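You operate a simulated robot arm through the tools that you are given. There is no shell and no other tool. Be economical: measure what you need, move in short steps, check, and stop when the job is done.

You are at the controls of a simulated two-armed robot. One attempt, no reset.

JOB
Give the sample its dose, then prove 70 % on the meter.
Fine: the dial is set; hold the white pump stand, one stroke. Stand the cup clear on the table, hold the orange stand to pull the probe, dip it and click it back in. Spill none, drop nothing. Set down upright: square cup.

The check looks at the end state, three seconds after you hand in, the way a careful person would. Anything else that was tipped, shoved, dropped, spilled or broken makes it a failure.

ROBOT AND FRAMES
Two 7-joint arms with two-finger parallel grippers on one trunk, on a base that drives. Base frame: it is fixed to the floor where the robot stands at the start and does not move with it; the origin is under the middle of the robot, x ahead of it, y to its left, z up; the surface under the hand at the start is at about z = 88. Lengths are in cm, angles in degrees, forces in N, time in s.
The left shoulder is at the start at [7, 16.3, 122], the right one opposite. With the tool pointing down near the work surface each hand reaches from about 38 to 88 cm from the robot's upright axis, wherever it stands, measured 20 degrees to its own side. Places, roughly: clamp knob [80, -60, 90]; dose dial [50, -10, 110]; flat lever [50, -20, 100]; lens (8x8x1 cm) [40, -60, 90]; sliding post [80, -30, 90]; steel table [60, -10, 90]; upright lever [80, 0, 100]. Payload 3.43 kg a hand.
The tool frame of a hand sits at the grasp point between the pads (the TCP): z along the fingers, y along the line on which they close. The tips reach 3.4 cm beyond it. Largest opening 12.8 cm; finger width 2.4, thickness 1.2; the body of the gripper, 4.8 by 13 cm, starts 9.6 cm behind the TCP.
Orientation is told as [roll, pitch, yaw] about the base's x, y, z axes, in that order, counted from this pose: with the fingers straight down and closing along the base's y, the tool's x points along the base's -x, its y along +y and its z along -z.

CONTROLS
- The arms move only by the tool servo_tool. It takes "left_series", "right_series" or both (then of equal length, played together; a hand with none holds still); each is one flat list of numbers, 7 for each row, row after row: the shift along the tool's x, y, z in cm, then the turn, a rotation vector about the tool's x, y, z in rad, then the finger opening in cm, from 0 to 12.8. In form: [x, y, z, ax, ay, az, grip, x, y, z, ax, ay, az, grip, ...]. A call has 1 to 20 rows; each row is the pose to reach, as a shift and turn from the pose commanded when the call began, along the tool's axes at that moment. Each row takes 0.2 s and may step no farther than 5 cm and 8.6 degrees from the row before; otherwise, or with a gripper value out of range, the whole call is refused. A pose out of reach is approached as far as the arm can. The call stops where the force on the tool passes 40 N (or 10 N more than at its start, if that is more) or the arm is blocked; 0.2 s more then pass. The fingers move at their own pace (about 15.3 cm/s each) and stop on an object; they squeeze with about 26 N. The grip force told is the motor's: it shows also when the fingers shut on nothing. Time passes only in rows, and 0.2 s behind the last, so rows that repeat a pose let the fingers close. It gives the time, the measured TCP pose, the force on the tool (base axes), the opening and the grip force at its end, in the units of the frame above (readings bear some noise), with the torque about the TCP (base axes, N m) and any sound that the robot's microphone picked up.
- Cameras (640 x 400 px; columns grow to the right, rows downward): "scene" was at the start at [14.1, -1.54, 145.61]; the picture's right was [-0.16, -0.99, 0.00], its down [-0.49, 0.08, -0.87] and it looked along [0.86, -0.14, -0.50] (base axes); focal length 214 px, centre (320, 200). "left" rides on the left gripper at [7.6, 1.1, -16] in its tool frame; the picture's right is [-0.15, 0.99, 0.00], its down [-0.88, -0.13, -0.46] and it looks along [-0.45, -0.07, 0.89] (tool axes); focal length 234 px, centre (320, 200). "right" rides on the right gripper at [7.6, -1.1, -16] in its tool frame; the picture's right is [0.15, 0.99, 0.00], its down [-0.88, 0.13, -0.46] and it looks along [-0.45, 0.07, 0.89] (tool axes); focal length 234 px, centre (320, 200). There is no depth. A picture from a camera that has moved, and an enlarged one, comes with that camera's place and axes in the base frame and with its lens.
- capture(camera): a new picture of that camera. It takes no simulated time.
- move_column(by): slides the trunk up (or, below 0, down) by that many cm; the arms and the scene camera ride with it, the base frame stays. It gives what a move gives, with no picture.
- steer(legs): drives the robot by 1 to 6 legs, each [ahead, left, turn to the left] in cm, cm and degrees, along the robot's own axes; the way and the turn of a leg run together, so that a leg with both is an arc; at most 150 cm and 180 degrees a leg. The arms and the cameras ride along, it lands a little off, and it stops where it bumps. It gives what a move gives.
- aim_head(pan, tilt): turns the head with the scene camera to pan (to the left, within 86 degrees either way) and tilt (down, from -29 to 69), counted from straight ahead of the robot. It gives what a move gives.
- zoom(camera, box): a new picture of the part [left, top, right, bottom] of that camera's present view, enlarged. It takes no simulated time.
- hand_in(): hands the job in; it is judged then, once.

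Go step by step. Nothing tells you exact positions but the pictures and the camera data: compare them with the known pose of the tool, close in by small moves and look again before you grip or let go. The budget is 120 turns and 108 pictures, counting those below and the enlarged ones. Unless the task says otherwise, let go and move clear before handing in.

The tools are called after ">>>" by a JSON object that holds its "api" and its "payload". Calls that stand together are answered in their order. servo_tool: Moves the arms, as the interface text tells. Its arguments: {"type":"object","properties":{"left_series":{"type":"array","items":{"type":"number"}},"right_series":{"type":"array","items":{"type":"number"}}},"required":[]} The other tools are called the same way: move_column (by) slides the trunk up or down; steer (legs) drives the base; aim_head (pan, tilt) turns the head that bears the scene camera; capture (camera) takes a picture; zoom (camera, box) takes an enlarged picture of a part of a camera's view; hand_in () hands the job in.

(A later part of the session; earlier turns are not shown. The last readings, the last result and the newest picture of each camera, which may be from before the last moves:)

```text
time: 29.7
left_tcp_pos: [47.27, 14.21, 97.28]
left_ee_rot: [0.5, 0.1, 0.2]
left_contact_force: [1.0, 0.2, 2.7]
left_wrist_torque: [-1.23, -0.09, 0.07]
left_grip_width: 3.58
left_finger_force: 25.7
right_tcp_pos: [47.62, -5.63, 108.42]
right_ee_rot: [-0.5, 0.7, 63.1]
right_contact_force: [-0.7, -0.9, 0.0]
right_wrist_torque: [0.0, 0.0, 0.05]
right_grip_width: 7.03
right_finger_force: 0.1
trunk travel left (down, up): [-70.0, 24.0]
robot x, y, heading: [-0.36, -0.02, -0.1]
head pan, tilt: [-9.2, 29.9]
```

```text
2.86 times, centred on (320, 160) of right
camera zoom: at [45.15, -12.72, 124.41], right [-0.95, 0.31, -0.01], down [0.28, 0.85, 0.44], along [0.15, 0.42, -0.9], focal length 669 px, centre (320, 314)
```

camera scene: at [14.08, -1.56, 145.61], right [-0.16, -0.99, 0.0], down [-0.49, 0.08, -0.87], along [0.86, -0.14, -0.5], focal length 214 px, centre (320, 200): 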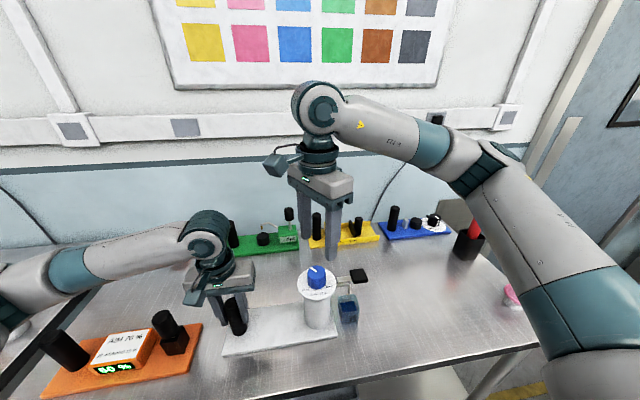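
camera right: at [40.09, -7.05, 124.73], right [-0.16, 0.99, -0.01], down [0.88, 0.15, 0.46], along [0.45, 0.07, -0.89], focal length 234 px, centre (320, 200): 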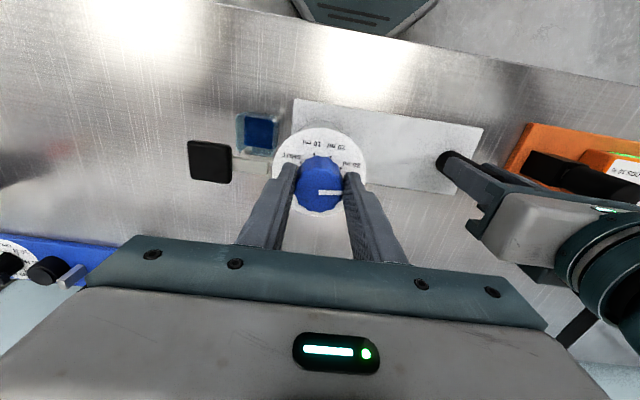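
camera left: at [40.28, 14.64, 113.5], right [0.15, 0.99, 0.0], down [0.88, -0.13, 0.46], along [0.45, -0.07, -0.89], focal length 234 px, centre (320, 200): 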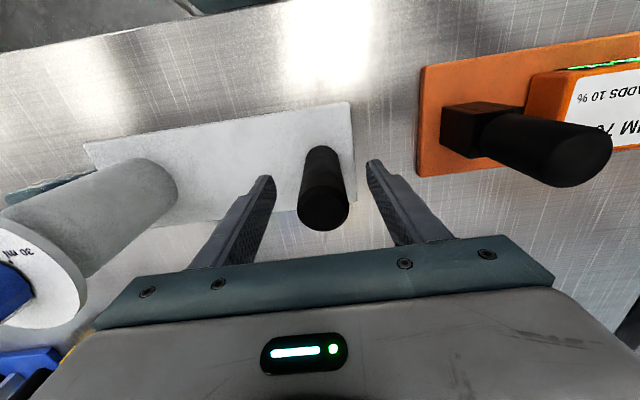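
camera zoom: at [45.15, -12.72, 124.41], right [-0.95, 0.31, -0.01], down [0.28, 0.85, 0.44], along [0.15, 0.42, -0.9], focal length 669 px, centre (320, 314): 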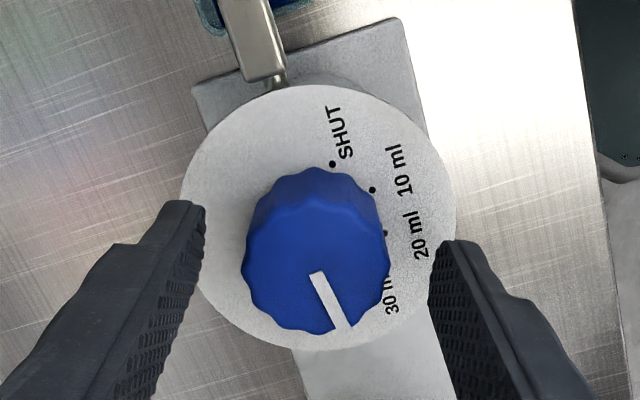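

Aligned. I'll grip and turn clockwise about 144°.

>>> {"api": "servo_tool", "payload": {"right_series": [0, 0, 0, 0, 0, 0, 4.5, 0, 0, 0, 0, 0, 0, 3, 0, 0, 0, 0, 0, 0, 3, 0, 0, 0, 0, 0, 0.148, 3, 0, 0, 0, 0, 0, 0.296, 3, 0, 0, 0, 0, 0, 0.444, 3, 0, 0, 0, 0, 0, 0.592, 3, 0, 0, 0, 0, 0, 0.74, 3, 0, 0, 0, 0, 0, 0.888, 3, 0, 0, 0, 0, 0, 1.036, 3, 0, 0, 0, 0, 0, 1.184, 3, 0, 0, 0, 0, 0, 1.332, 3, 0, 0, 0, 0, 0, 1.48, 3, 0, 0, 0, 0, 0, 1.628, 3, 0, 0, 0, 0, 0, 1.776, 3, 0, 0, 0, 0, 0, 1.924, 3, 0, 0, 0, 0, 0, 2.072, 3, 0, 0, 0, 0, 0, 2.22, 3, 0, 0, 0, 0, 0, 2.368, 3, 0, 0, 0, 0, 0, 2.516, 3]}}

>>> {"api": "zoom", "payload": {"camera": "right", "box": [220, 90, 420, 230]}}

```text
time: 33.9
left_tcp_pos: [47.35, 14.11, 97.2]
left_ee_rot: [0.4, 0.1, 0.3]
left_contact_force: [-0.1, -2.5, 4.3]
left_wrist_torque: [-1.07, 0.13, -0.33]
left_grip_width: 3.56
left_finger_force: 25.5
right_tcp_pos: [47.52, -5.68, 108.32]
right_ee_rot: [0.0, -0.7, -81.1]
right_contact_force: [1.4, 1.8, -0.7]
right_wrist_torque: [-0.01, -0.13, 0.51]
right_grip_width: 4.09
right_finger_force: 25.9
trunk travel left (down, up): [-70.0, 24.0]
robot x, y, heading: [0.24, 0.16, 0.2]
head pan, tilt: [-9.2, 29.9]
```

```text
2.86 times, centred on (320, 160) of right
camera zoom: at [45.29, 1.93, 124.21], right [0.95, 0.3, 0.0], down [0.26, -0.84, 0.47], along [0.14, -0.45, -0.88], focal length 669 px, centre (320, 314)
```

zoom: 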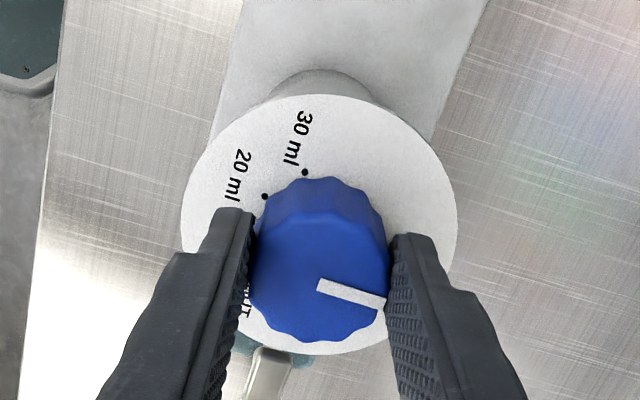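

The knob stops again 120° clockwise of the 30 dot. So its whole travel is 120° (four settings of 40°), and the white bar is simply drawn offset from the scale. It started exactly 80° from the lower stop and 40° from the upper one, which reads as the third setting of SHUT/10/20/30, that is 20 ml. So the dial really was set. I'll put it back, about 39.5° ccw from this stop.

>>> {"api": "servo_tool", "payload": {"right_series": [0, 0, 0, 0, 0, -0.1, 3, 0, 0, 0, 0, 0, -0.2, 3, 0, 0, 0, 0, 0, -0.3, 3, 0, 0, 0, 0, 0, -0.4, 3, 0, 0, 0, 0, 0, -0.5, 3, 0, 0, 0, 0, 0, -0.6, 3, 0, 0, 0, 0, 0, -0.7, 3, 0, 0, 0, 0, 0, -0.7, 3]}}

>>> {"api": "zoom", "payload": {"camera": "right", "box": [220, 90, 420, 230]}}

>>> {"api": "zoom", "payload": {"camera": "scene", "box": [370, 200, 460, 250]}}

```text
time: 35.7
left_tcp_pos: [47.22, 14.23, 97.24]
left_ee_rot: [0.5, 0.0, 0.3]
left_contact_force: [0.5, -14.2, 6.1]
left_wrist_torque: [-1.12, -0.36, -0.06]
left_grip_width: 3.56
left_finger_force: 26.5
right_tcp_pos: [47.62, -5.68, 108.35]
right_ee_rot: [-0.5, -0.8, -40.7]
right_contact_force: [-0.6, 12.8, 1.2]
right_wrist_torque: [0.43, -0.21, 0.05]
right_grip_width: 4.08
right_finger_force: 26.6
trunk travel left (down, up): [-70.0, 24.0]
robot x, y, heading: [0.09, -0.09, -0.1]
head pan, tilt: [-9.2, 29.9]
```

```text
2.86 times, centred on (320, 160) of right
camera zoom: at [41.03, -1.39, 124.26], right [0.54, 0.84, -0.01], down [0.75, -0.47, 0.47], along [0.39, -0.26, -0.89], focal length 669 px, centre (320, 314)
```

zoom: 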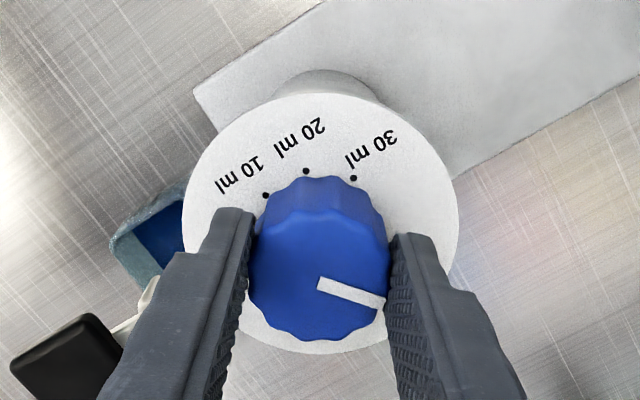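

```text
7.11 times, centred on (415, 225) of scene
camera zoom: at [14.03, -1.55, 145.63], right [-0.16, -0.99, 0.0], down [-0.49, 0.08, -0.87], along [0.86, -0.14, -0.5], focal length 1525 px, centre (-356, 22)
```

zoom: 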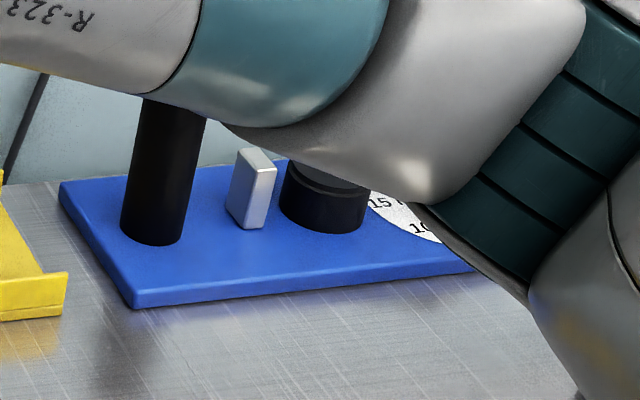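

The bar is back at 80° from the 30 dot, as at the start. I'll release the knob, lift and turn the hand straight, then check spout, cup and lever.

>>> {"api": "servo_tool", "payload": {"right_series": [0, 0, 0, 0, 0, 0, 7, 0, 0, 0, 0, 0, 0, 7, 0, 0, -4, 0, 0, 0, 7, 0, 0, -8, 0, 0, 0, 7, 0, 0, -10, 0, 0, -0.14, 7, 0, 0, -11, 0, 0, -0.28, 7, 0, 0, -11, 0, 0, -0.42, 7, 0, 0, -11, 0, 0, -0.56, 7, 0, 0, -11, 0, 0, -0.7, 7, 0, 0, -11, 0, 0, -0.7, 7]}}

>>> {"api": "capture", "payload": {"camera": "right"}}

>>> {"api": "zoom", "payload": {"camera": "scene", "box": [280, 245, 400, 335]}}

```text
time: 37.9
left_tcp_pos: [47.37, 14.15, 97.24]
left_ee_rot: [0.5, 0.0, 0.3]
left_contact_force: [0.1, 2.0, 4.5]
left_wrist_torque: [-1.12, 0.07, -0.04]
left_grip_width: 3.57
left_finger_force: 26.1
right_tcp_pos: [47.6, -5.52, 119.29]
right_ee_rot: [-0.9, -0.2, -0.7]
right_contact_force: [-0.5, -0.2, -0.1]
right_wrist_torque: [-0.04, 0.01, 0.03]
right_grip_width: 6.99
right_finger_force: 0.0
trunk travel left (down, up): [-70.0, 24.0]
robot x, y, heading: [0.33, -0.13, -0.3]
head pan, tilt: [-9.2, 29.9]
```

```text
67 pictures are left
camera right: at [39.97, -6.27, 135.29], right [-0.13, 0.99, -0.02], down [0.88, 0.13, 0.46], along [0.45, 0.05, -0.89], focal length 234 px, centre (320, 200)
```

right: 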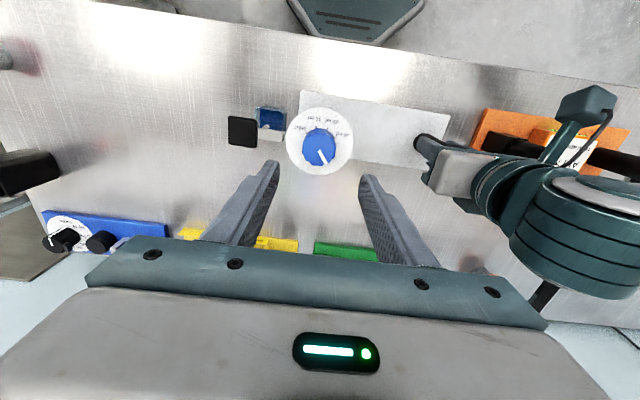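

```text
4.44 times, centred on (340, 290) of scene
camera zoom: at [14.07, -1.49, 145.62], right [-0.16, -0.99, 0.0], down [-0.49, 0.08, -0.87], along [0.86, -0.14, -0.5], focal length 953 px, centre (231, -200)
```

zoom: 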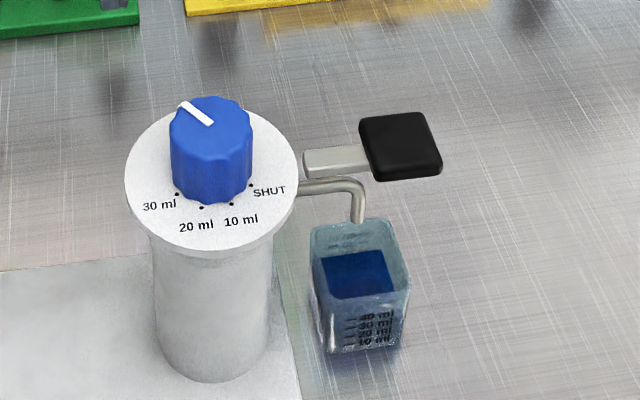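

>>> {"api": "zoom", "payload": {"camera": "right", "box": [210, 90, 370, 190]}}

```text
4.00 times, centred on (290, 140) of right
camera zoom: at [39.97, -6.27, 135.29], right [-0.13, 0.99, -0.02], down [0.88, 0.13, 0.46], along [0.45, 0.05, -0.89], focal length 937 px, centre (440, 440)
```

zoom: 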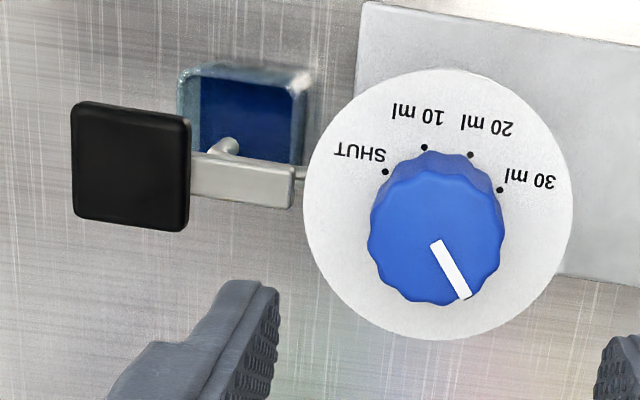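

The spout tip is centred over the cup at about (47.4, -14.1), and the lever pad is at about (47.4, -16.2, 103.3). I'll close the fingers and hover over the outer half of the pad.

>>> {"api": "servo_tool", "payload": {"right_series": [0.1, -4, 0, 0, 0, 0, 3, 0.1, -8, 0, 0, 0, 0, 0, 0.2, -11.2, 0, 0, 0, 0, 0, 0.2, -11.2, 5, 0, 0, 0, 0, 0.2, -11.2, 10, 0, 0, 0, 0, 0.2, -11.2, 10.8, 0, 0, 0, 0, 0.2, -11.2, 10.8, 0, 0, 0, 0]}}

>>> {"api": "capture", "payload": {"camera": "right"}}

>>> {"api": "zoom", "payload": {"camera": "scene", "box": [280, 225, 400, 335]}}

```text
time: 39.5
left_tcp_pos: [47.31, 14.17, 97.25]
left_ee_rot: [0.5, 0.0, 0.3]
left_contact_force: [0.5, 0.5, 4.4]
left_wrist_torque: [-1.09, 0.12, 0.1]
left_grip_width: 3.55
left_finger_force: 25.7
right_tcp_pos: [47.4, -16.95, 108.41]
right_ee_rot: [-0.8, -0.2, -0.7]
right_contact_force: [0.1, -0.2, -0.3]
right_wrist_torque: [0.0, -0.02, 0.02]
right_grip_width: 0.0
right_finger_force: 26.1
trunk travel left (down, up): [-70.0, 24.0]
robot x, y, heading: [-0.05, -0.02, 0.2]
head pan, tilt: [-9.2, 29.9]
```

```text
64 pictures are left
camera right: at [39.79, -17.67, 124.56], right [-0.13, 0.99, -0.01], down [0.88, 0.12, 0.46], along [0.45, 0.05, -0.89], focal length 234 px, centre (320, 200)
```

right: 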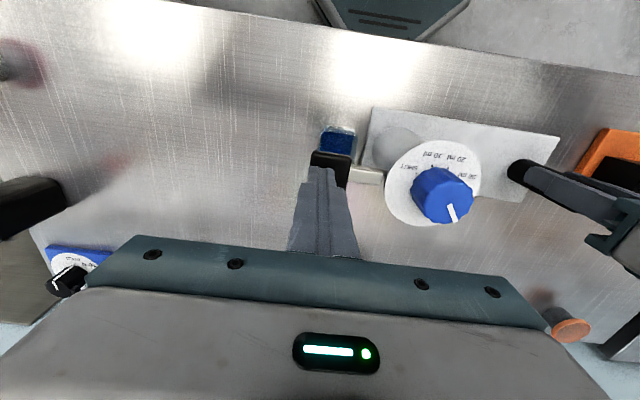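

```text
3.64 times, centred on (340, 280) of scene
camera zoom: at [14.08, -1.53, 145.61], right [-0.16, -0.99, 0.0], down [-0.49, 0.08, -0.87], along [0.86, -0.14, -0.5], focal length 780 px, centre (247, -91)
```

zoom: 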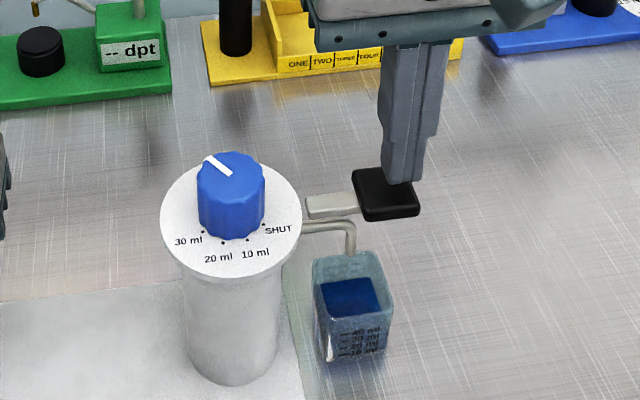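

The closed fingertips are right above the pad. I'll press down slowly for one stroke.

>>> {"api": "servo_tool", "payload": {"right_series": [0, 0, 0.6, 0, 0, 0, 0, 0, 0, 1.2, 0, 0, 0, 0, 0, 0, 1.7, 0, 0, 0, 0, 0, 0, 2.1, 0, 0, 0, 0, 0, 0, 2.5, 0, 0, 0, 0, 0, 0, 2.9, 0, 0, 0, 0, 0, 0, 3.3, 0, 0, 0, 0]}}

>>> {"api": "zoom", "payload": {"camera": "scene", "box": [280, 225, 400, 335]}}

```text
time: 41.1
left_tcp_pos: [47.39, 14.19, 97.29]
left_ee_rot: [0.6, 0.0, 0.3]
left_contact_force: [1.2, 7.3, 2.3]
left_wrist_torque: [-0.81, 0.01, 0.18]
left_grip_width: 3.57
left_finger_force: 26.1
right_tcp_pos: [47.26, -16.99, 105.45]
right_ee_rot: [-0.8, -0.3, -0.9]
right_contact_force: [3.2, -10.8, 17.7]
right_wrist_torque: [-0.19, -0.11, -0.04]
right_grip_width: 0.0
right_finger_force: 26.3
trunk travel left (down, up): [-70.0, 24.0]
robot x, y, heading: [-0.08, 0.38, 0.0]
head pan, tilt: [-9.2, 29.9]
heard: click
```

```text
3.64 times, centred on (340, 280) of scene
camera zoom: at [14.0, -1.58, 145.64], right [-0.16, -0.99, 0.0], down [-0.49, 0.08, -0.87], along [0.86, -0.14, -0.5], focal length 780 px, centre (247, -91)
```

zoom: 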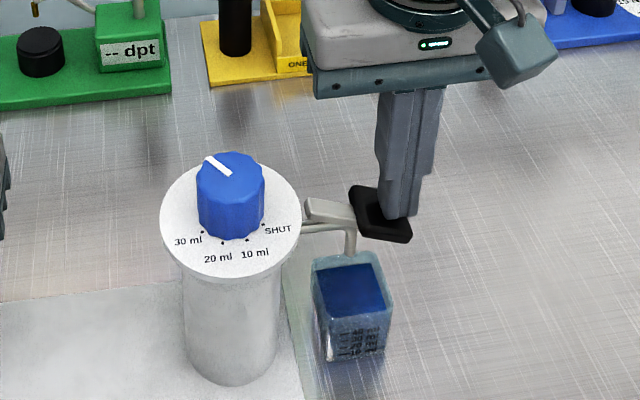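

A click, and the level rose. I'll lift straight off and let the lever return, then read the cup.

>>> {"api": "servo_tool", "payload": {"right_series": [0, 0, -1, 0, 0, 0, 0, 0, 0, -3, 0, 0, 0, 0, 0, 0, -6, 0, 0, 0, 0, 0, 0, -10, 0, 0, 0, 0, 0, 0, -14, 0, 0, 0, 0, 0, 0, -14, 0, 0, 0, 0]}}

>>> {"api": "zoom", "payload": {"camera": "scene", "box": [310, 265, 380, 335]}}

>>> {"api": "capture", "payload": {"camera": "right"}}

```text
time: 42.5
left_tcp_pos: [47.32, 14.2, 97.28]
left_ee_rot: [0.5, 0.0, 0.2]
left_contact_force: [-1.3, -0.1, 3.6]
left_wrist_torque: [-1.19, 0.08, -0.23]
left_grip_width: 3.55
left_finger_force: 25.5
right_tcp_pos: [47.37, -16.88, 119.33]
right_ee_rot: [-0.8, -0.1, -0.7]
right_contact_force: [0.3, 0.4, -0.8]
right_wrist_torque: [0.0, 0.02, 0.04]
right_grip_width: 0.0
right_finger_force: 26.3
trunk travel left (down, up): [-70.0, 24.0]
robot x, y, heading: [-0.28, 0.09, 0.1]
head pan, tilt: [-9.2, 29.9]
```

```text
5.71 times, centred on (345, 300) of scene
camera zoom: at [14.08, -1.54, 145.61], right [-0.16, -0.99, 0.0], down [-0.49, 0.08, -0.87], along [0.86, -0.14, -0.5], focal length 1226 px, centre (177, -371)
```

zoom: 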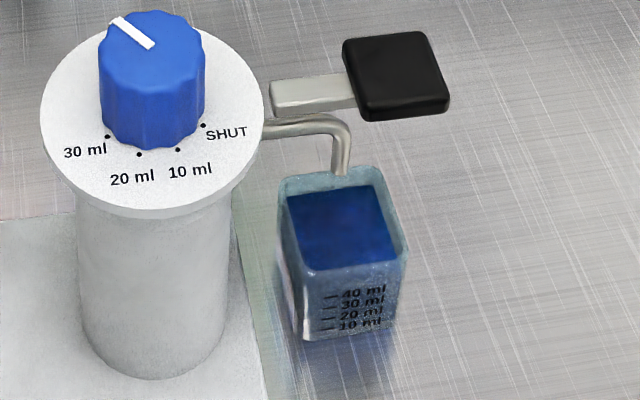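

```text
60 pictures are left
camera right: at [39.73, -17.61, 135.39], right [-0.13, 0.99, -0.01], down [0.88, 0.12, 0.46], along [0.45, 0.05, -0.89], focal length 234 px, centre (320, 200)
```

right: 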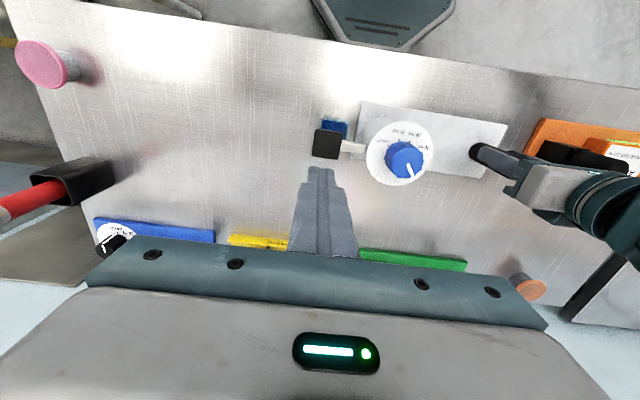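

The back level rose about 1.2 cm, which fits 20 ml, and the lever has sprung back. The lever and spout hang over the cup, so I'll take the cup from the right side with tilted fingers closing along x. First the right hand goes out to the right and yaws −90°.

>>> {"api": "servo_tool", "payload": {"right_series": [0, -1.2, 0, 0, 0, 0.141, 2, 0, -2.4, 0, 0, 0, 0.282, 4, 0, -3.6, 0, 0, 0, 0.423, 6, 0, -4.8, 0, 0, 0, 0.564, 8, 0, -6, 0, 0, 0, 0.705, 9, 0, -7.2, 0, 0, 0, 0.846, 9, 0, -8.4, 0, 0, 0, 0.987, 9, 0, -9.6, 0, 0, 0, 1.128, 9, 0, -10.8, 0, 0, 0, 1.269, 9, 0, -12, 0, 0, 0, 1.41, 9, 0, -13.2, 0, 0, 0, 1.551, 9, 0, -13.2, 0, 0, 0, 1.551, 9]}}

>>> {"api": "capture", "payload": {"camera": "right"}}

```text
time: 45.1
left_tcp_pos: [47.23, 14.15, 97.11]
left_ee_rot: [0.5, 0.0, 0.3]
left_contact_force: [1.2, -0.2, 3.2]
left_wrist_torque: [-1.2, -0.16, 0.04]
left_grip_width: 3.57
left_finger_force: 25.8
right_tcp_pos: [47.11, -29.79, 119.6]
right_ee_rot: [0.1, -0.9, -89.8]
right_contact_force: [0.6, 0.2, -0.6]
right_wrist_torque: [0.03, 0.03, 0.01]
right_grip_width: 9.02
right_finger_force: 0.0
trunk travel left (down, up): [-70.0, 24.0]
robot x, y, heading: [0.1, 0.07, 0.1]
head pan, tilt: [-9.2, 29.9]
```

```text
59 pictures are left
camera right: at [45.95, -22.03, 135.51], right [0.99, 0.15, 0.0], down [0.13, -0.87, 0.47], along [0.07, -0.46, -0.88], focal length 234 px, centre (320, 200)
```

right: 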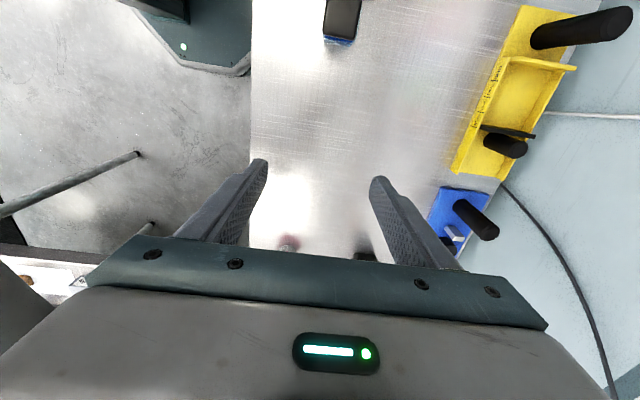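

Now tilt 50° so the fingers point toward +y and down, and move to a standoff 16 cm back along the approach line.

>>> {"api": "servo_tool", "payload": {"right_series": [0.4, 0.1, 2.4, 0, 0.125, 0, 9, 0.9, 0.1, 4.9, 0, 0.25, 0, 9, 1.3, 0.15, 7.3, 0, 0.374, 0, 9, 1.7, 0.2, 9.7, 0, 0.499, 0, 9, 2.1, 0.2, 12.1, 0, 0.624, 0, 9, 2.6, 0.3, 14.6, 0, 0.749, 0, 9, 3.0, 0.3, 17, 0, 0.873, 0, 9, 3.0, 0.3, 17, 0, 0.873, 0, 9]}}

>>> {"api": "capture", "payload": {"camera": "right"}}

>>> {"api": "capture", "payload": {"camera": "scene"}}

```text
time: 46.9
left_tcp_pos: [47.3, 14.12, 97.15]
left_ee_rot: [0.6, 0.0, 0.3]
left_contact_force: [0.1, 0.7, 3.5]
left_wrist_torque: [-1.17, -0.08, 0.03]
left_grip_width: 3.59
left_finger_force: 26.3
right_tcp_pos: [47.33, -27.29, 102.55]
right_ee_rot: [0.3, 49.2, -89.6]
right_contact_force: [0.5, -1.0, 0.3]
right_wrist_torque: [-0.02, 0.0, -0.03]
right_grip_width: 8.96
right_finger_force: 0.0
trunk travel left (down, up): [-70.0, 24.0]
robot x, y, heading: [0.01, 0.06, -0.2]
head pan, tilt: [-9.2, 29.9]
```

```text
58 pictures are left
camera right: at [46.24, -34.4, 118.8], right [0.99, 0.1, 0.11], down [0.14, -0.92, -0.37], along [0.07, 0.38, -0.92], focal length 234 px, centre (320, 200)
```

right: 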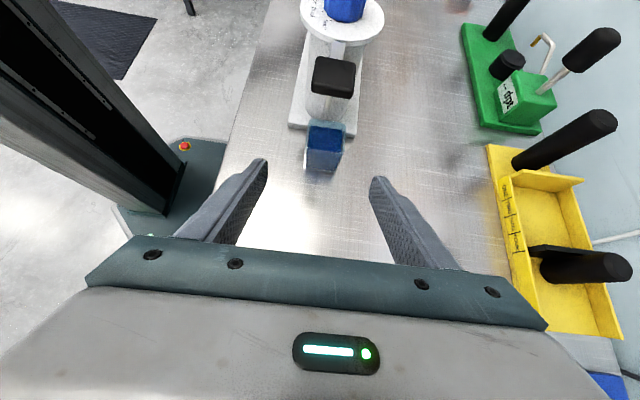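

```text
57 pictures are left
camera scene: at [14.08, -1.52, 145.61], right [-0.16, -0.99, 0.0], down [-0.49, 0.08, -0.87], along [0.86, -0.14, -0.5], focal length 214 px, centre (320, 200)
```

scene: 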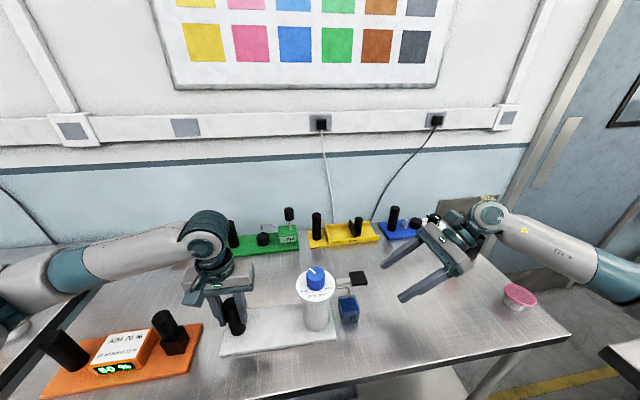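

>>> {"api": "zoom", "payload": {"camera": "right", "box": [270, 60, 390, 190]}}

```text
3.08 times, centred on (330, 125) of right
camera zoom: at [46.24, -34.4, 118.8], right [0.99, 0.1, 0.11], down [0.14, -0.92, -0.37], along [0.07, 0.38, -0.92], focal length 720 px, centre (289, 431)
```

zoom: 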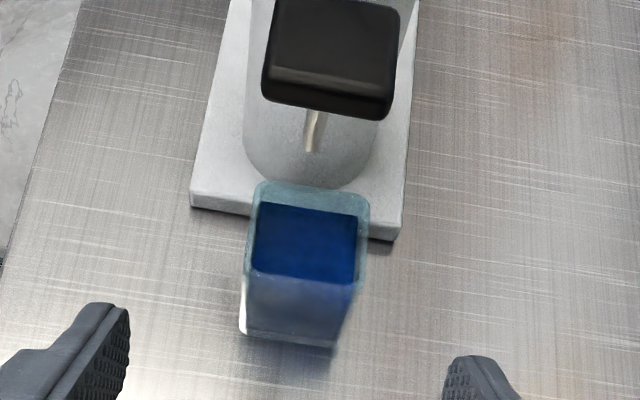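

The cup is about 4.6 cm square, axis-aligned and centred near (47.8, -14.7), with z from 88 to 93.5. I'll advance along the fingers, stopping short to check.

>>> {"api": "servo_tool", "payload": {"right_series": [0, 0.2, 4, 0, 0, 0, 9, -0.1, 0.4, 8, 0, 0, 0, 9, -0.2, 0.47, 11.5, 0, 0, 0, 9, -0.2, 0.47, 11.5, 0, 0, 0, 9]}}

>>> {"api": "capture", "payload": {"camera": "right"}}

>>> {"api": "zoom", "payload": {"camera": "scene", "box": [280, 225, 440, 345]}}

```text
time: 47.9
left_tcp_pos: [47.37, 14.19, 97.13]
left_ee_rot: [0.5, 0.0, 0.2]
left_contact_force: [0.6, 1.2, 3.8]
left_wrist_torque: [-1.14, 0.09, 0.06]
left_grip_width: 3.56
left_finger_force: 26.1
right_tcp_pos: [47.97, -18.72, 94.58]
right_ee_rot: [0.2, 49.2, -89.5]
right_contact_force: [-0.6, -0.1, -0.2]
right_wrist_torque: [-0.01, 0.01, -0.01]
right_grip_width: 8.99
right_finger_force: 0.1
trunk travel left (down, up): [-70.0, 24.0]
robot x, y, heading: [-0.03, 0.08, -0.1]
head pan, tilt: [-9.2, 29.9]
```

```text
55 pictures are left
camera right: at [46.74, -25.83, 110.81], right [0.99, 0.1, 0.11], down [0.14, -0.92, -0.37], along [0.07, 0.38, -0.92], focal length 234 px, centre (320, 200)
```

right: 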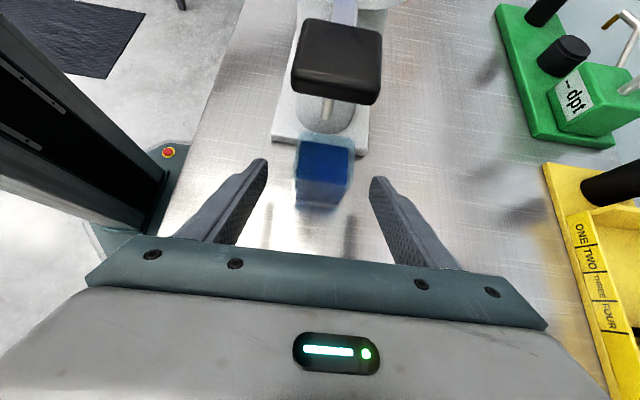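

```text
3.33 times, centred on (360, 285) of scene
camera zoom: at [14.06, -1.55, 145.62], right [-0.16, -0.99, 0.0], down [-0.49, 0.08, -0.87], along [0.86, -0.14, -0.5], focal length 715 px, centre (187, -83)
```

zoom: 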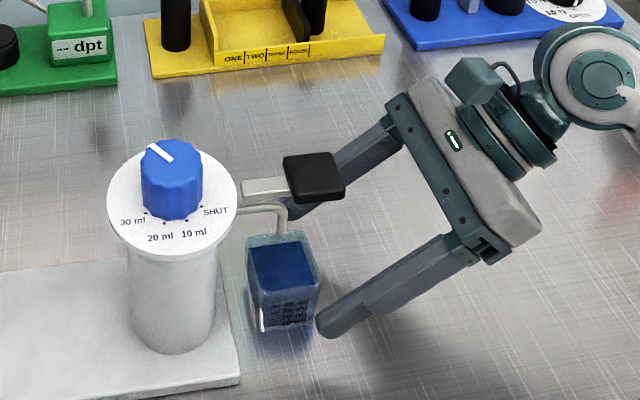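

The fingers straddle the cup cleanly, with pad and spout clear. The final advance is 3.8 cm, then I'll close gently.

>>> {"api": "servo_tool", "payload": {"right_series": [0.1, 0.05, 2, 0, 0, 0, 9, 0.14, 0.1, 3.8, 0, 0, 0, 9, 0.14, 0.1, 3.8, 0, 0, 0, 7.5]}}

>>> {"api": "capture", "payload": {"camera": "right"}}

>>> {"api": "zoom", "payload": {"camera": "scene", "box": [300, 245, 420, 335]}}

```text
time: 48.7
left_tcp_pos: [47.3, 14.31, 97.27]
left_ee_rot: [0.5, 0.0, 0.3]
left_contact_force: [0.4, 0.5, 3.9]
left_wrist_torque: [-1.12, -0.01, 0.04]
left_grip_width: 3.56
left_finger_force: 25.9
right_tcp_pos: [47.87, -15.64, 92.36]
right_ee_rot: [0.3, 49.3, -89.5]
right_contact_force: [-0.6, 0.4, 0.0]
right_wrist_torque: [0.03, 0.01, -0.03]
right_grip_width: 7.5
right_finger_force: 0.0
trunk travel left (down, up): [-70.0, 24.0]
robot x, y, heading: [0.3, 0.11, 0.1]
head pan, tilt: [-9.2, 29.9]
```

```text
53 pictures are left
camera right: at [46.83, -22.74, 108.55], right [0.99, 0.1, 0.11], down [0.14, -0.92, -0.37], along [0.07, 0.38, -0.92], focal length 234 px, centre (320, 200)
```

right: 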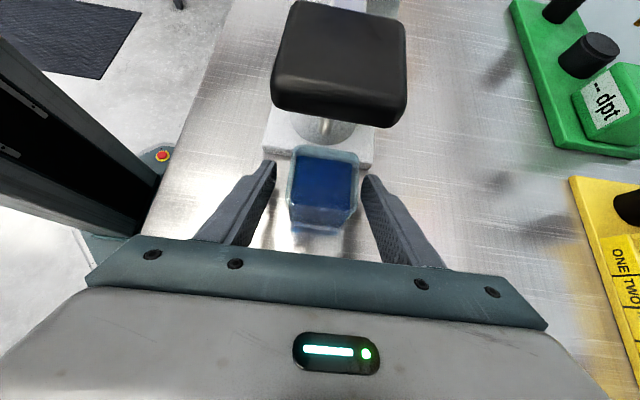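

```text
4.44 times, centred on (360, 290) of scene
camera zoom: at [14.07, -1.54, 145.62], right [-0.16, -0.99, 0.0], down [-0.49, 0.08, -0.87], along [0.86, -0.14, -0.5], focal length 953 px, centre (142, -200)
```

zoom: 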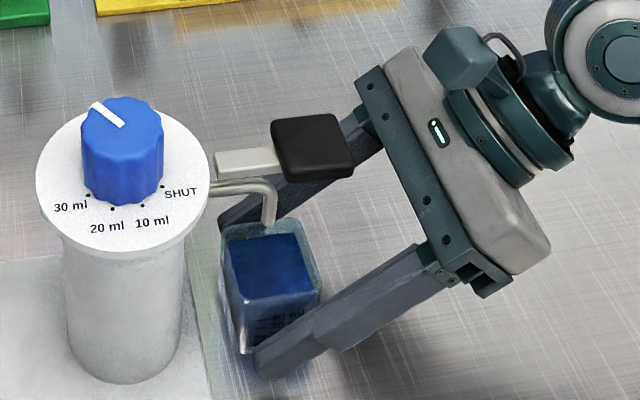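

Centred. I'll close step by step.

>>> {"api": "servo_tool", "payload": {"right_series": [0, 0, 0, 0, 0, 0, 6.5, 0, 0.1, 0, 0, 0, 0, 5.7, 0, 0.1, 0, 0, 0, 0, 5.2, 0, 0.1, 0, 0, 0, 0, 4.8, 0, 0.1, 0, 0, 0, 0, 4.4, 0, 0.1, 0, 0, 0, 0, 4.0, 0, 0.1, 0, 0, 0, 0, 4.0]}}

>>> {"api": "zoom", "payload": {"camera": "scene", "box": [300, 245, 420, 335]}}

```text
time: 50.3
left_tcp_pos: [47.33, 14.11, 97.16]
left_ee_rot: [0.6, 0.0, 0.3]
left_contact_force: [1.7, 0.6, 3.9]
left_wrist_torque: [-1.15, -0.05, 0.05]
left_grip_width: 3.58
left_finger_force: 25.7
right_tcp_pos: [48.05, -15.67, 92.32]
right_ee_rot: [0.2, 49.2, -89.5]
right_contact_force: [-0.3, 0.7, 1.1]
right_wrist_torque: [0.02, 0.02, 0.0]
right_grip_width: 5.13
right_finger_force: 25.8
trunk travel left (down, up): [-70.0, 24.0]
robot x, y, heading: [-0.22, -0.14, -0.1]
head pan, tilt: [-9.2, 29.9]
```

```text
4.44 times, centred on (360, 290) of scene
camera zoom: at [14.07, -1.53, 145.62], right [-0.16, -0.99, 0.0], down [-0.49, 0.08, -0.87], along [0.86, -0.14, -0.5], focal length 953 px, centre (142, -200)
```

zoom: 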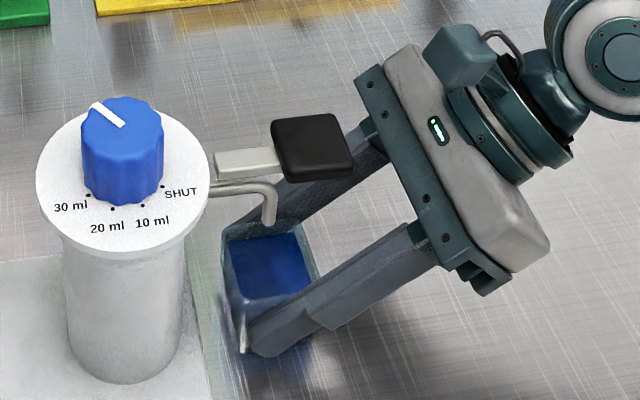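

The cup is held (5.13 cm). I'll lift 0.8 cm and slide it gently 10 cm to −y, clear of the spout.

>>> {"api": "servo_tool", "payload": {"right_series": [0.23, 0, -0.2, 0, 0, 0, 4, 0.45, 0, -0.39, 0, 0, 0, 4, 0.61, 0, -0.52, 0, 0, 0, 4, 0.41, 0, -0.75, 0, 0, 0, 4, 0.02, 0, -1.2, 0, 0, 0, 4, -0.5, 0, -1.81, 0, 0, 0, 4, -1.09, 0, -2.49, 0, 0, 0, 4, -1.74, 0, -3.25, 0, 0, 0, 4, -2.39, 0, -4.0, 0, 0, 0, 4, -3.05, 0, -4.76, 0, 0, 0, 4, -3.7, 0, -5.52, 0, 0, 0, 4, -4.35, 0, -6.27, 0, 0, 0, 4, -4.94, 0, -6.95, 0, 0, 0, 4, -5.46, 0, -7.56, 0, 0, 0, 4, -5.79, 0, -7.94, 0, 0, 0, 4, -6.05, 0, -8.24, 0, 0, 0, 4, -6.12, 0, -8.32, 0, 0, 0, 4, -6.12, 0, -8.32, 0, 0, 0, 4]}}

>>> {"api": "zoom", "payload": {"camera": "scene", "box": [310, 245, 470, 335]}}

>>> {"api": "capture", "payload": {"camera": "right"}}

```text
time: 54.1
left_tcp_pos: [47.35, 14.16, 97.4]
left_ee_rot: [0.5, 0.0, 0.3]
left_contact_force: [-0.3, -0.5, 2.8]
left_wrist_torque: [-1.14, -0.01, 0.03]
left_grip_width: 3.58
left_finger_force: 25.9
right_tcp_pos: [47.96, -25.91, 93.29]
right_ee_rot: [0.2, 49.2, -89.5]
right_contact_force: [0.2, 0.1, -0.1]
right_wrist_torque: [0.03, 0.02, -0.01]
right_grip_width: 5.12
right_finger_force: 25.8
trunk travel left (down, up): [-70.0, 24.0]
robot x, y, heading: [0.05, 0.24, -0.1]
head pan, tilt: [-9.2, 29.9]
```

```text
4.00 times, centred on (390, 290) of scene
camera zoom: at [14.07, -1.54, 145.61], right [-0.16, -0.99, 0.0], down [-0.49, 0.08, -0.87], along [0.86, -0.14, -0.5], focal length 858 px, centre (40, -160)
```

zoom: 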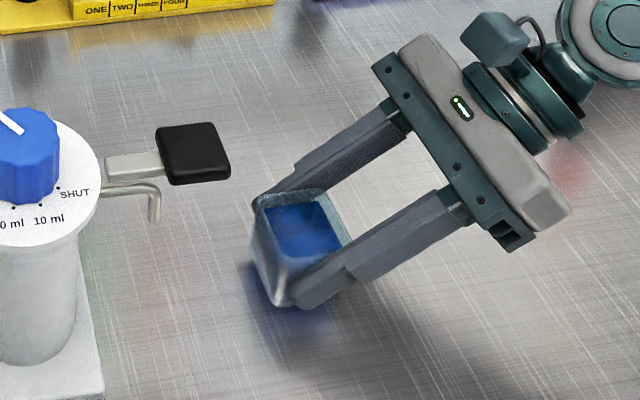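

```text
49 pictures are left
camera right: at [46.87, -33.08, 109.47], right [0.99, 0.1, 0.11], down [0.14, -0.92, -0.37], along [0.07, 0.38, -0.92], focal length 234 px, centre (320, 200)
```

right: 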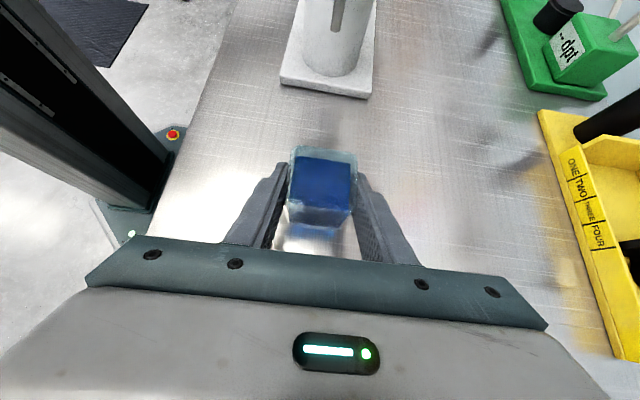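

The cup is level and clear. I'll lower it to the table and see if it touches.

>>> {"api": "servo_tool", "payload": {"right_series": [-0.2, 0, 0.17, 0, 0, 0, 4, -0.4, 0, 0.34, 0, 0, 0, 4, -0.53, 0, 0.46, 0, 0, 0, 4, -0.63, 0, 0.54, 0, 0, 0, 4, -0.68, 0, 0.58, 0, 0, 0, 4, -0.68, 0, 0.58, 0, 0, 0, 4]}}

>>> {"api": "zoom", "payload": {"camera": "scene", "box": [350, 270, 430, 330]}}

```text
time: 55.5
left_tcp_pos: [47.39, 14.0, 97.22]
left_ee_rot: [0.6, 0.0, 0.2]
left_contact_force: [0.2, -0.6, 3.0]
left_wrist_torque: [-1.0, 0.05, 0.09]
left_grip_width: 3.57
left_finger_force: 26.0
right_tcp_pos: [48.04, -25.96, 92.32]
right_ee_rot: [0.3, 49.2, -89.5]
right_contact_force: [-1.4, 0.8, 3.9]
right_wrist_torque: [0.02, 0.13, 0.02]
right_grip_width: 5.12
right_finger_force: 25.7
trunk travel left (down, up): [-70.0, 24.0]
robot x, y, heading: [0.22, -0.39, -0.1]
head pan, tilt: [-9.2, 29.9]
```

```text
6.67 times, centred on (390, 300) of scene
camera zoom: at [14.05, -1.54, 145.62], right [-0.16, -0.99, 0.0], down [-0.49, 0.08, -0.87], along [0.86, -0.14, -0.5], focal length 1430 px, centre (-147, -467)
```

zoom: 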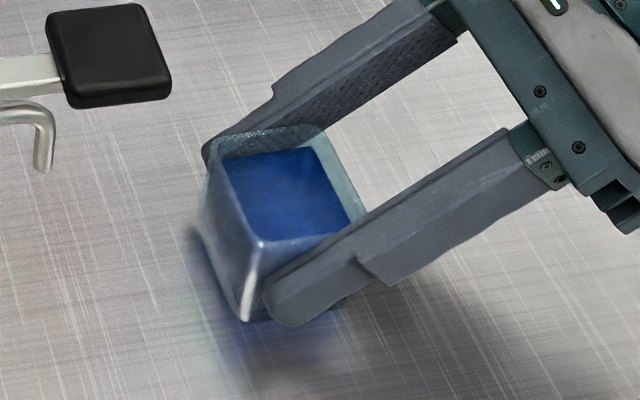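

It's on the table (4 N upward). I'll open slowly and back away along the fingers.

>>> {"api": "servo_tool", "payload": {"right_series": [0, 0, 0, 0, 0, 0, 5.1, 0, 0, 0, 0, 0, 0, 5.4, 0, 0, 0, 0, 0, 0, 6, 0, 0, 0, 0, 0, 0, 7.5, 0, 0, 0, 0, 0, 0, 8.5, 0, 0, -2, 0, 0, 0, 8.5, 0, 0, -5, 0, 0, 0, 8.5, 0, 0, -9, 0, 0, 0, 8.5, 0, 0, -13, 0, 0, 0, 8.5, 0, 0, -16, 0, 0, 0, 8.5, 0, 0, -16, 0, 0, 0, 8.5]}}

>>> {"api": "zoom", "payload": {"camera": "scene", "box": [310, 245, 470, 335]}}

>>> {"api": "zoom", "payload": {"camera": "right", "box": [260, 90, 400, 200]}}

```text
time: 57.9
left_tcp_pos: [47.39, 14.2, 97.16]
left_ee_rot: [0.4, 0.0, 0.3]
left_contact_force: [0.4, 0.6, 4.6]
left_wrist_torque: [-1.16, -0.04, 0.06]
left_grip_width: 3.6
left_finger_force: 25.9
right_tcp_pos: [47.93, -38.05, 102.92]
right_ee_rot: [0.2, 49.1, -89.4]
right_contact_force: [1.2, 0.3, -0.6]
right_wrist_torque: [0.0, 0.02, -0.01]
right_grip_width: 8.47
right_finger_force: 0.1
trunk travel left (down, up): [-70.0, 24.0]
robot x, y, heading: [-0.18, -0.53, 0.1]
head pan, tilt: [-9.2, 29.9]
```

```text
4.00 times, centred on (390, 290) of scene
camera zoom: at [14.07, -1.53, 145.61], right [-0.16, -0.99, 0.0], down [-0.49, 0.08, -0.87], along [0.86, -0.14, -0.5], focal length 858 px, centre (40, -160)
```

zoom: 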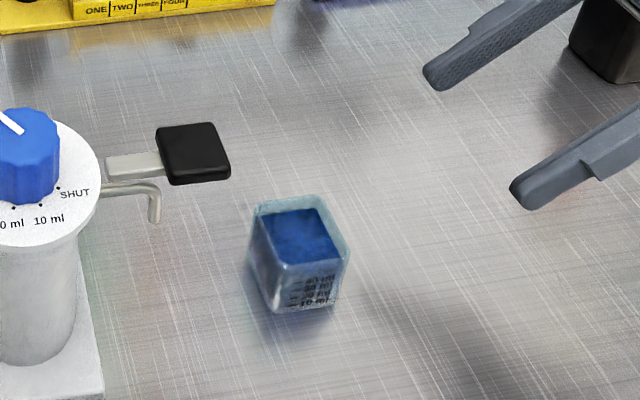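

```text
3.64 times, centred on (330, 145) of right
camera zoom: at [46.9, -45.13, 119.12], right [0.99, 0.1, 0.11], down [0.14, -0.92, -0.37], along [0.07, 0.38, -0.92], focal length 852 px, centre (284, 400)
```

zoom: 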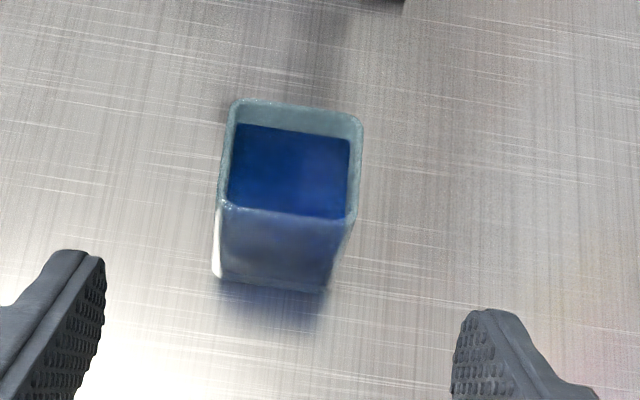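

The cup stands upright at about (48, −25). Now I'll release the pump handle with the left hand and rise, while the right hand rises and straightens.

>>> {"api": "servo_tool", "payload": {"left_series": [0, 0, 0, 0, 0, 0, 4.5, 0, 0, 0, 0, 0, 0, 7, 0, 0, 0, 0, 0, 0, 7.5, 0, 0, -3, 0, 0, 0, 7.5, 0, 0, -7, 0, 0, 0, 7.5, 0, 0, -11, 0, 0, 0, 7.5, 0, 0, -15, 0, 0, 0, 7.5, 0, 0, -19, 0, 0, 0, 7.5, 0, 0, -22, 0, 0, 0, 7.5, 0, 0, -22, 0, 0, 0, 7.5], "right_series": [3.4, 0, -2.9, 0, 0, 0, 8.5, 6.8, 0, -5.9, 0, 0, 0, 8.5, 9, 0, -7.8, 0, -0.12, 0, 8.5, 11.3, 0, -9.8, 0, -0.24, 0, 8.5, 13, 0, -11.2, 0, -0.36, 0, 8.5, 13, 0, -11.2, 0, -0.48, 0, 8.5, 13, 0, -11.2, 0, -0.6, 0, 8.5, 13, 0, -11.2, 0, -0.72, 0, 8.5, 13, 0, -11.2, 0, -0.857, 0, 8.5, 13, 0, -11.2, 0, -0.857, 0, 8.5]}}

>>> {"api": "capture", "payload": {"camera": "scene"}}

```text
time: 60.1
left_tcp_pos: [47.37, 13.86, 119.18]
left_ee_rot: [0.6, 0.1, 0.3]
left_contact_force: [0.0, 0.0, -0.4]
left_wrist_torque: [-0.03, 0.03, 0.0]
left_grip_width: 7.49
left_finger_force: 0.1
right_tcp_pos: [48.02, -38.0, 119.89]
right_ee_rot: [0.2, 0.0, -89.6]
right_contact_force: [-0.3, 0.5, 0.4]
right_wrist_torque: [0.0, -0.02, -0.02]
right_grip_width: 8.52
right_finger_force: 0.1
trunk travel left (down, up): [-70.0, 24.0]
robot x, y, heading: [-0.05, -0.08, -0.1]
head pan, tilt: [-9.2, 29.9]
```

```text
45 pictures are left
camera scene: at [14.15, -1.62, 145.6], right [-0.16, -0.99, 0.0], down [-0.49, 0.08, -0.87], along [0.86, -0.14, -0.5], focal length 214 px, centre (320, 200)
```

scene: 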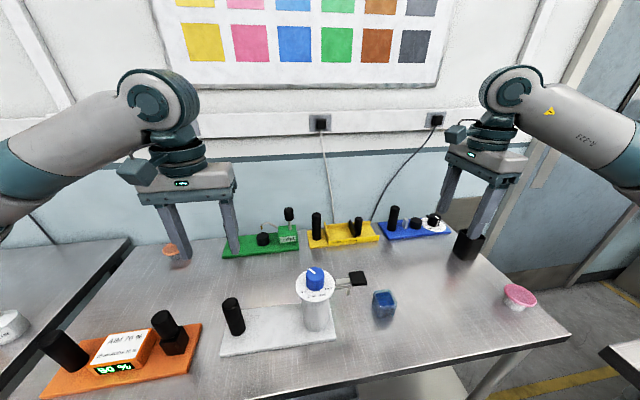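

All clear. I'll shift the base 17 cm to the left so both hands reach the orange stand comfortably, then turn the right hand back to yaw 0.

>>> {"api": "steer", "payload": {"legs": [[0, 17, 0]]}}

>>> {"api": "servo_tool", "payload": {"right_series": [0, 0, 0, 0, 0, -0.142, 8.5, 0, 0, 0, 0, 0, -0.284, 8.5, 0, 0, 0, 0, 0, -0.426, 8.5, 0, 0, 0, 0, 0, -0.568, 8.5, 0, 0, 0, 0, 0, -0.71, 8.5, 0, 0, 0, 0, 0, -0.852, 8.5, 0, 0, 0, 0, 0, -0.994, 8.5, 0, 0, 0, 0, 0, -1.136, 8.5, 0, 0, 0, 0, 0, -1.278, 8.5, 0, 0, 0, 0, 0, -1.42, 8.5, 0, 0, 0, 0, 0, -1.564, 8.5, 0, 0, 0, 0, 0, -1.564, 8.5]}}

>>> {"api": "aim_head", "payload": {"pan": 15, "tilt": 42}}

>>> {"api": "capture", "payload": {"camera": "scene"}}

>>> {"api": "capture", "payload": {"camera": "left"}}

```text
time: 61.6
left_tcp_pos: [47.34, 31.06, 119.11]
left_ee_rot: [0.6, 0.1, 0.2]
left_contact_force: [0.2, -0.3, 0.6]
left_wrist_torque: [0.04, 0.0, -0.03]
left_grip_width: 7.52
left_finger_force: 0.0
right_tcp_pos: [47.98, -20.91, 119.88]
right_ee_rot: [0.1, 0.1, -89.8]
right_contact_force: [0.6, -0.4, 0.0]
right_wrist_torque: [-0.01, -0.02, 0.02]
right_grip_width: 8.48
right_finger_force: 0.0
trunk travel left (down, up): [-70.0, 24.0]
robot x, y, heading: [-0.01, 17.27, 0.3]
head pan, tilt: [-9.2, 29.9]
```

```text
time: 64.2
left_tcp_pos: [47.39, 31.08, 119.24]
left_ee_rot: [0.5, 0.0, 0.2]
left_contact_force: [-0.4, 0.1, -0.2]
left_wrist_torque: [0.02, 0.01, -0.02]
left_grip_width: 7.5
left_finger_force: 0.0
right_tcp_pos: [47.95, -21.0, 119.93]
right_ee_rot: [0.1, -0.2, -0.1]
right_contact_force: [0.1, 0.3, -0.9]
right_wrist_torque: [0.01, 0.0, 0.02]
right_grip_width: 8.49
right_finger_force: 0.1
trunk travel left (down, up): [-70.0, 24.0]
robot x, y, heading: [-0.03, 16.81, -0.3]
head pan, tilt: [-9.2, 29.9]
```

```text
time: 65.0
left_tcp_pos: [47.45, 31.21, 119.28]
left_ee_rot: [0.5, 0.0, 0.1]
left_contact_force: [-0.7, 0.4, 0.1]
left_wrist_torque: [0.01, 0.0, 0.0]
left_grip_width: 7.52
left_finger_force: 0.0
right_tcp_pos: [47.94, -20.97, 119.96]
right_ee_rot: [0.1, -0.2, -0.2]
right_contact_force: [0.4, 0.6, -0.1]
right_wrist_torque: [0.0, -0.03, -0.02]
right_grip_width: 8.5
right_finger_force: 0.0
trunk travel left (down, up): [-70.0, 24.0]
robot x, y, heading: [0.14, 17.07, -0.3]
head pan, tilt: [15.0, 42.0]
```

```text
44 pictures are left
camera scene: at [13.27, 19.25, 143.77], right [0.26, -0.97, 0.0], down [-0.65, -0.17, -0.74], along [0.72, 0.19, -0.67], focal length 214 px, centre (320, 200)
```

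scene: 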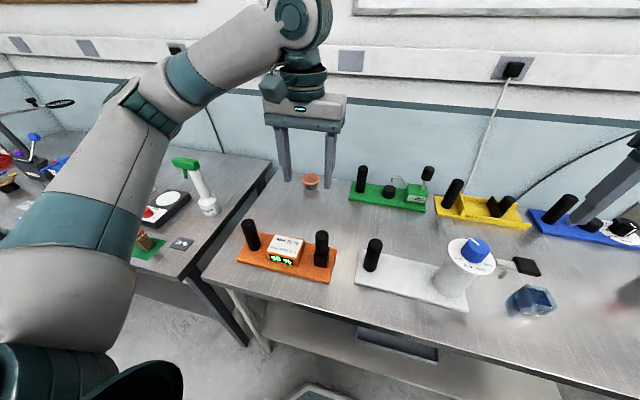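

```text
43 pictures are left
camera left: at [39.85, 32.21, 135.06], right [0.14, 0.99, 0.01], down [0.88, -0.13, 0.45], along [0.45, -0.06, -0.89], focal length 234 px, centre (320, 200)
```

left: 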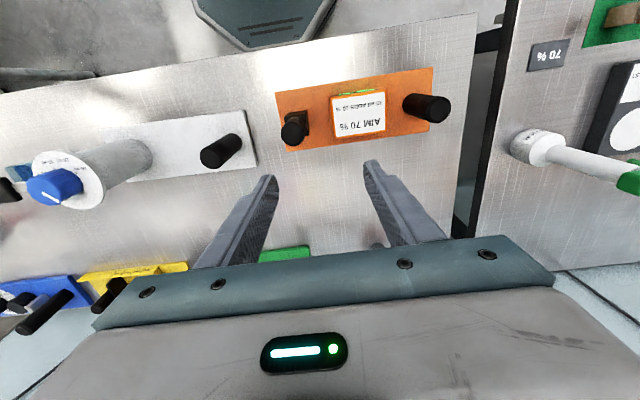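

>>> {"api": "zoom", "payload": {"camera": "left", "box": [260, 50, 480, 170]}}

>>> {"api": "zoom", "payload": {"camera": "scene", "box": [220, 200, 350, 300]}}

```text
2.91 times, centred on (370, 110) of left
camera zoom: at [39.85, 32.21, 135.06], right [0.14, 0.99, 0.01], down [0.88, -0.13, 0.45], along [0.45, -0.06, -0.89], focal length 681 px, centre (174, 462)
```

zoom: 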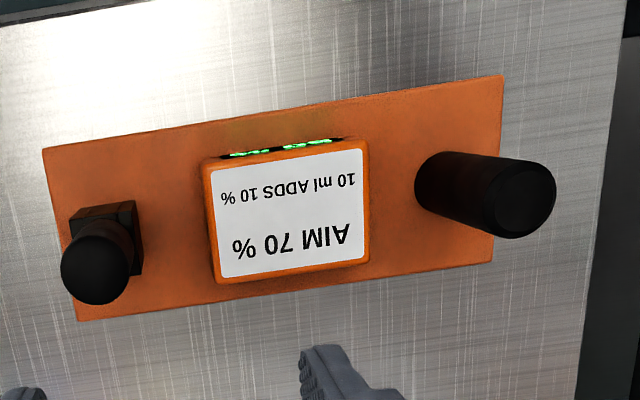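

```text
4.00 times, centred on (285, 250) of scene
camera zoom: at [13.27, 19.25, 143.77], right [0.26, -0.97, 0.0], down [-0.65, -0.17, -0.74], along [0.72, 0.19, -0.67], focal length 858 px, centre (460, 0)
```

zoom: 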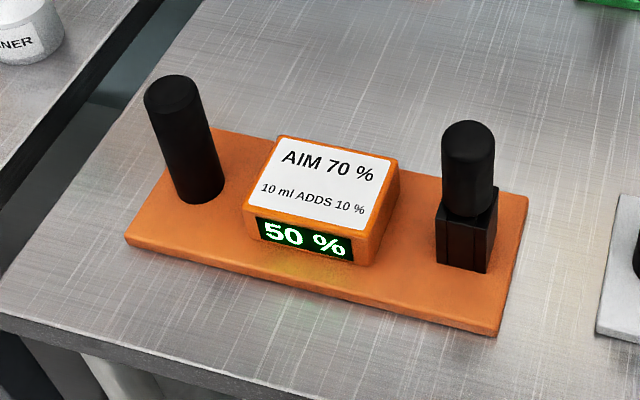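

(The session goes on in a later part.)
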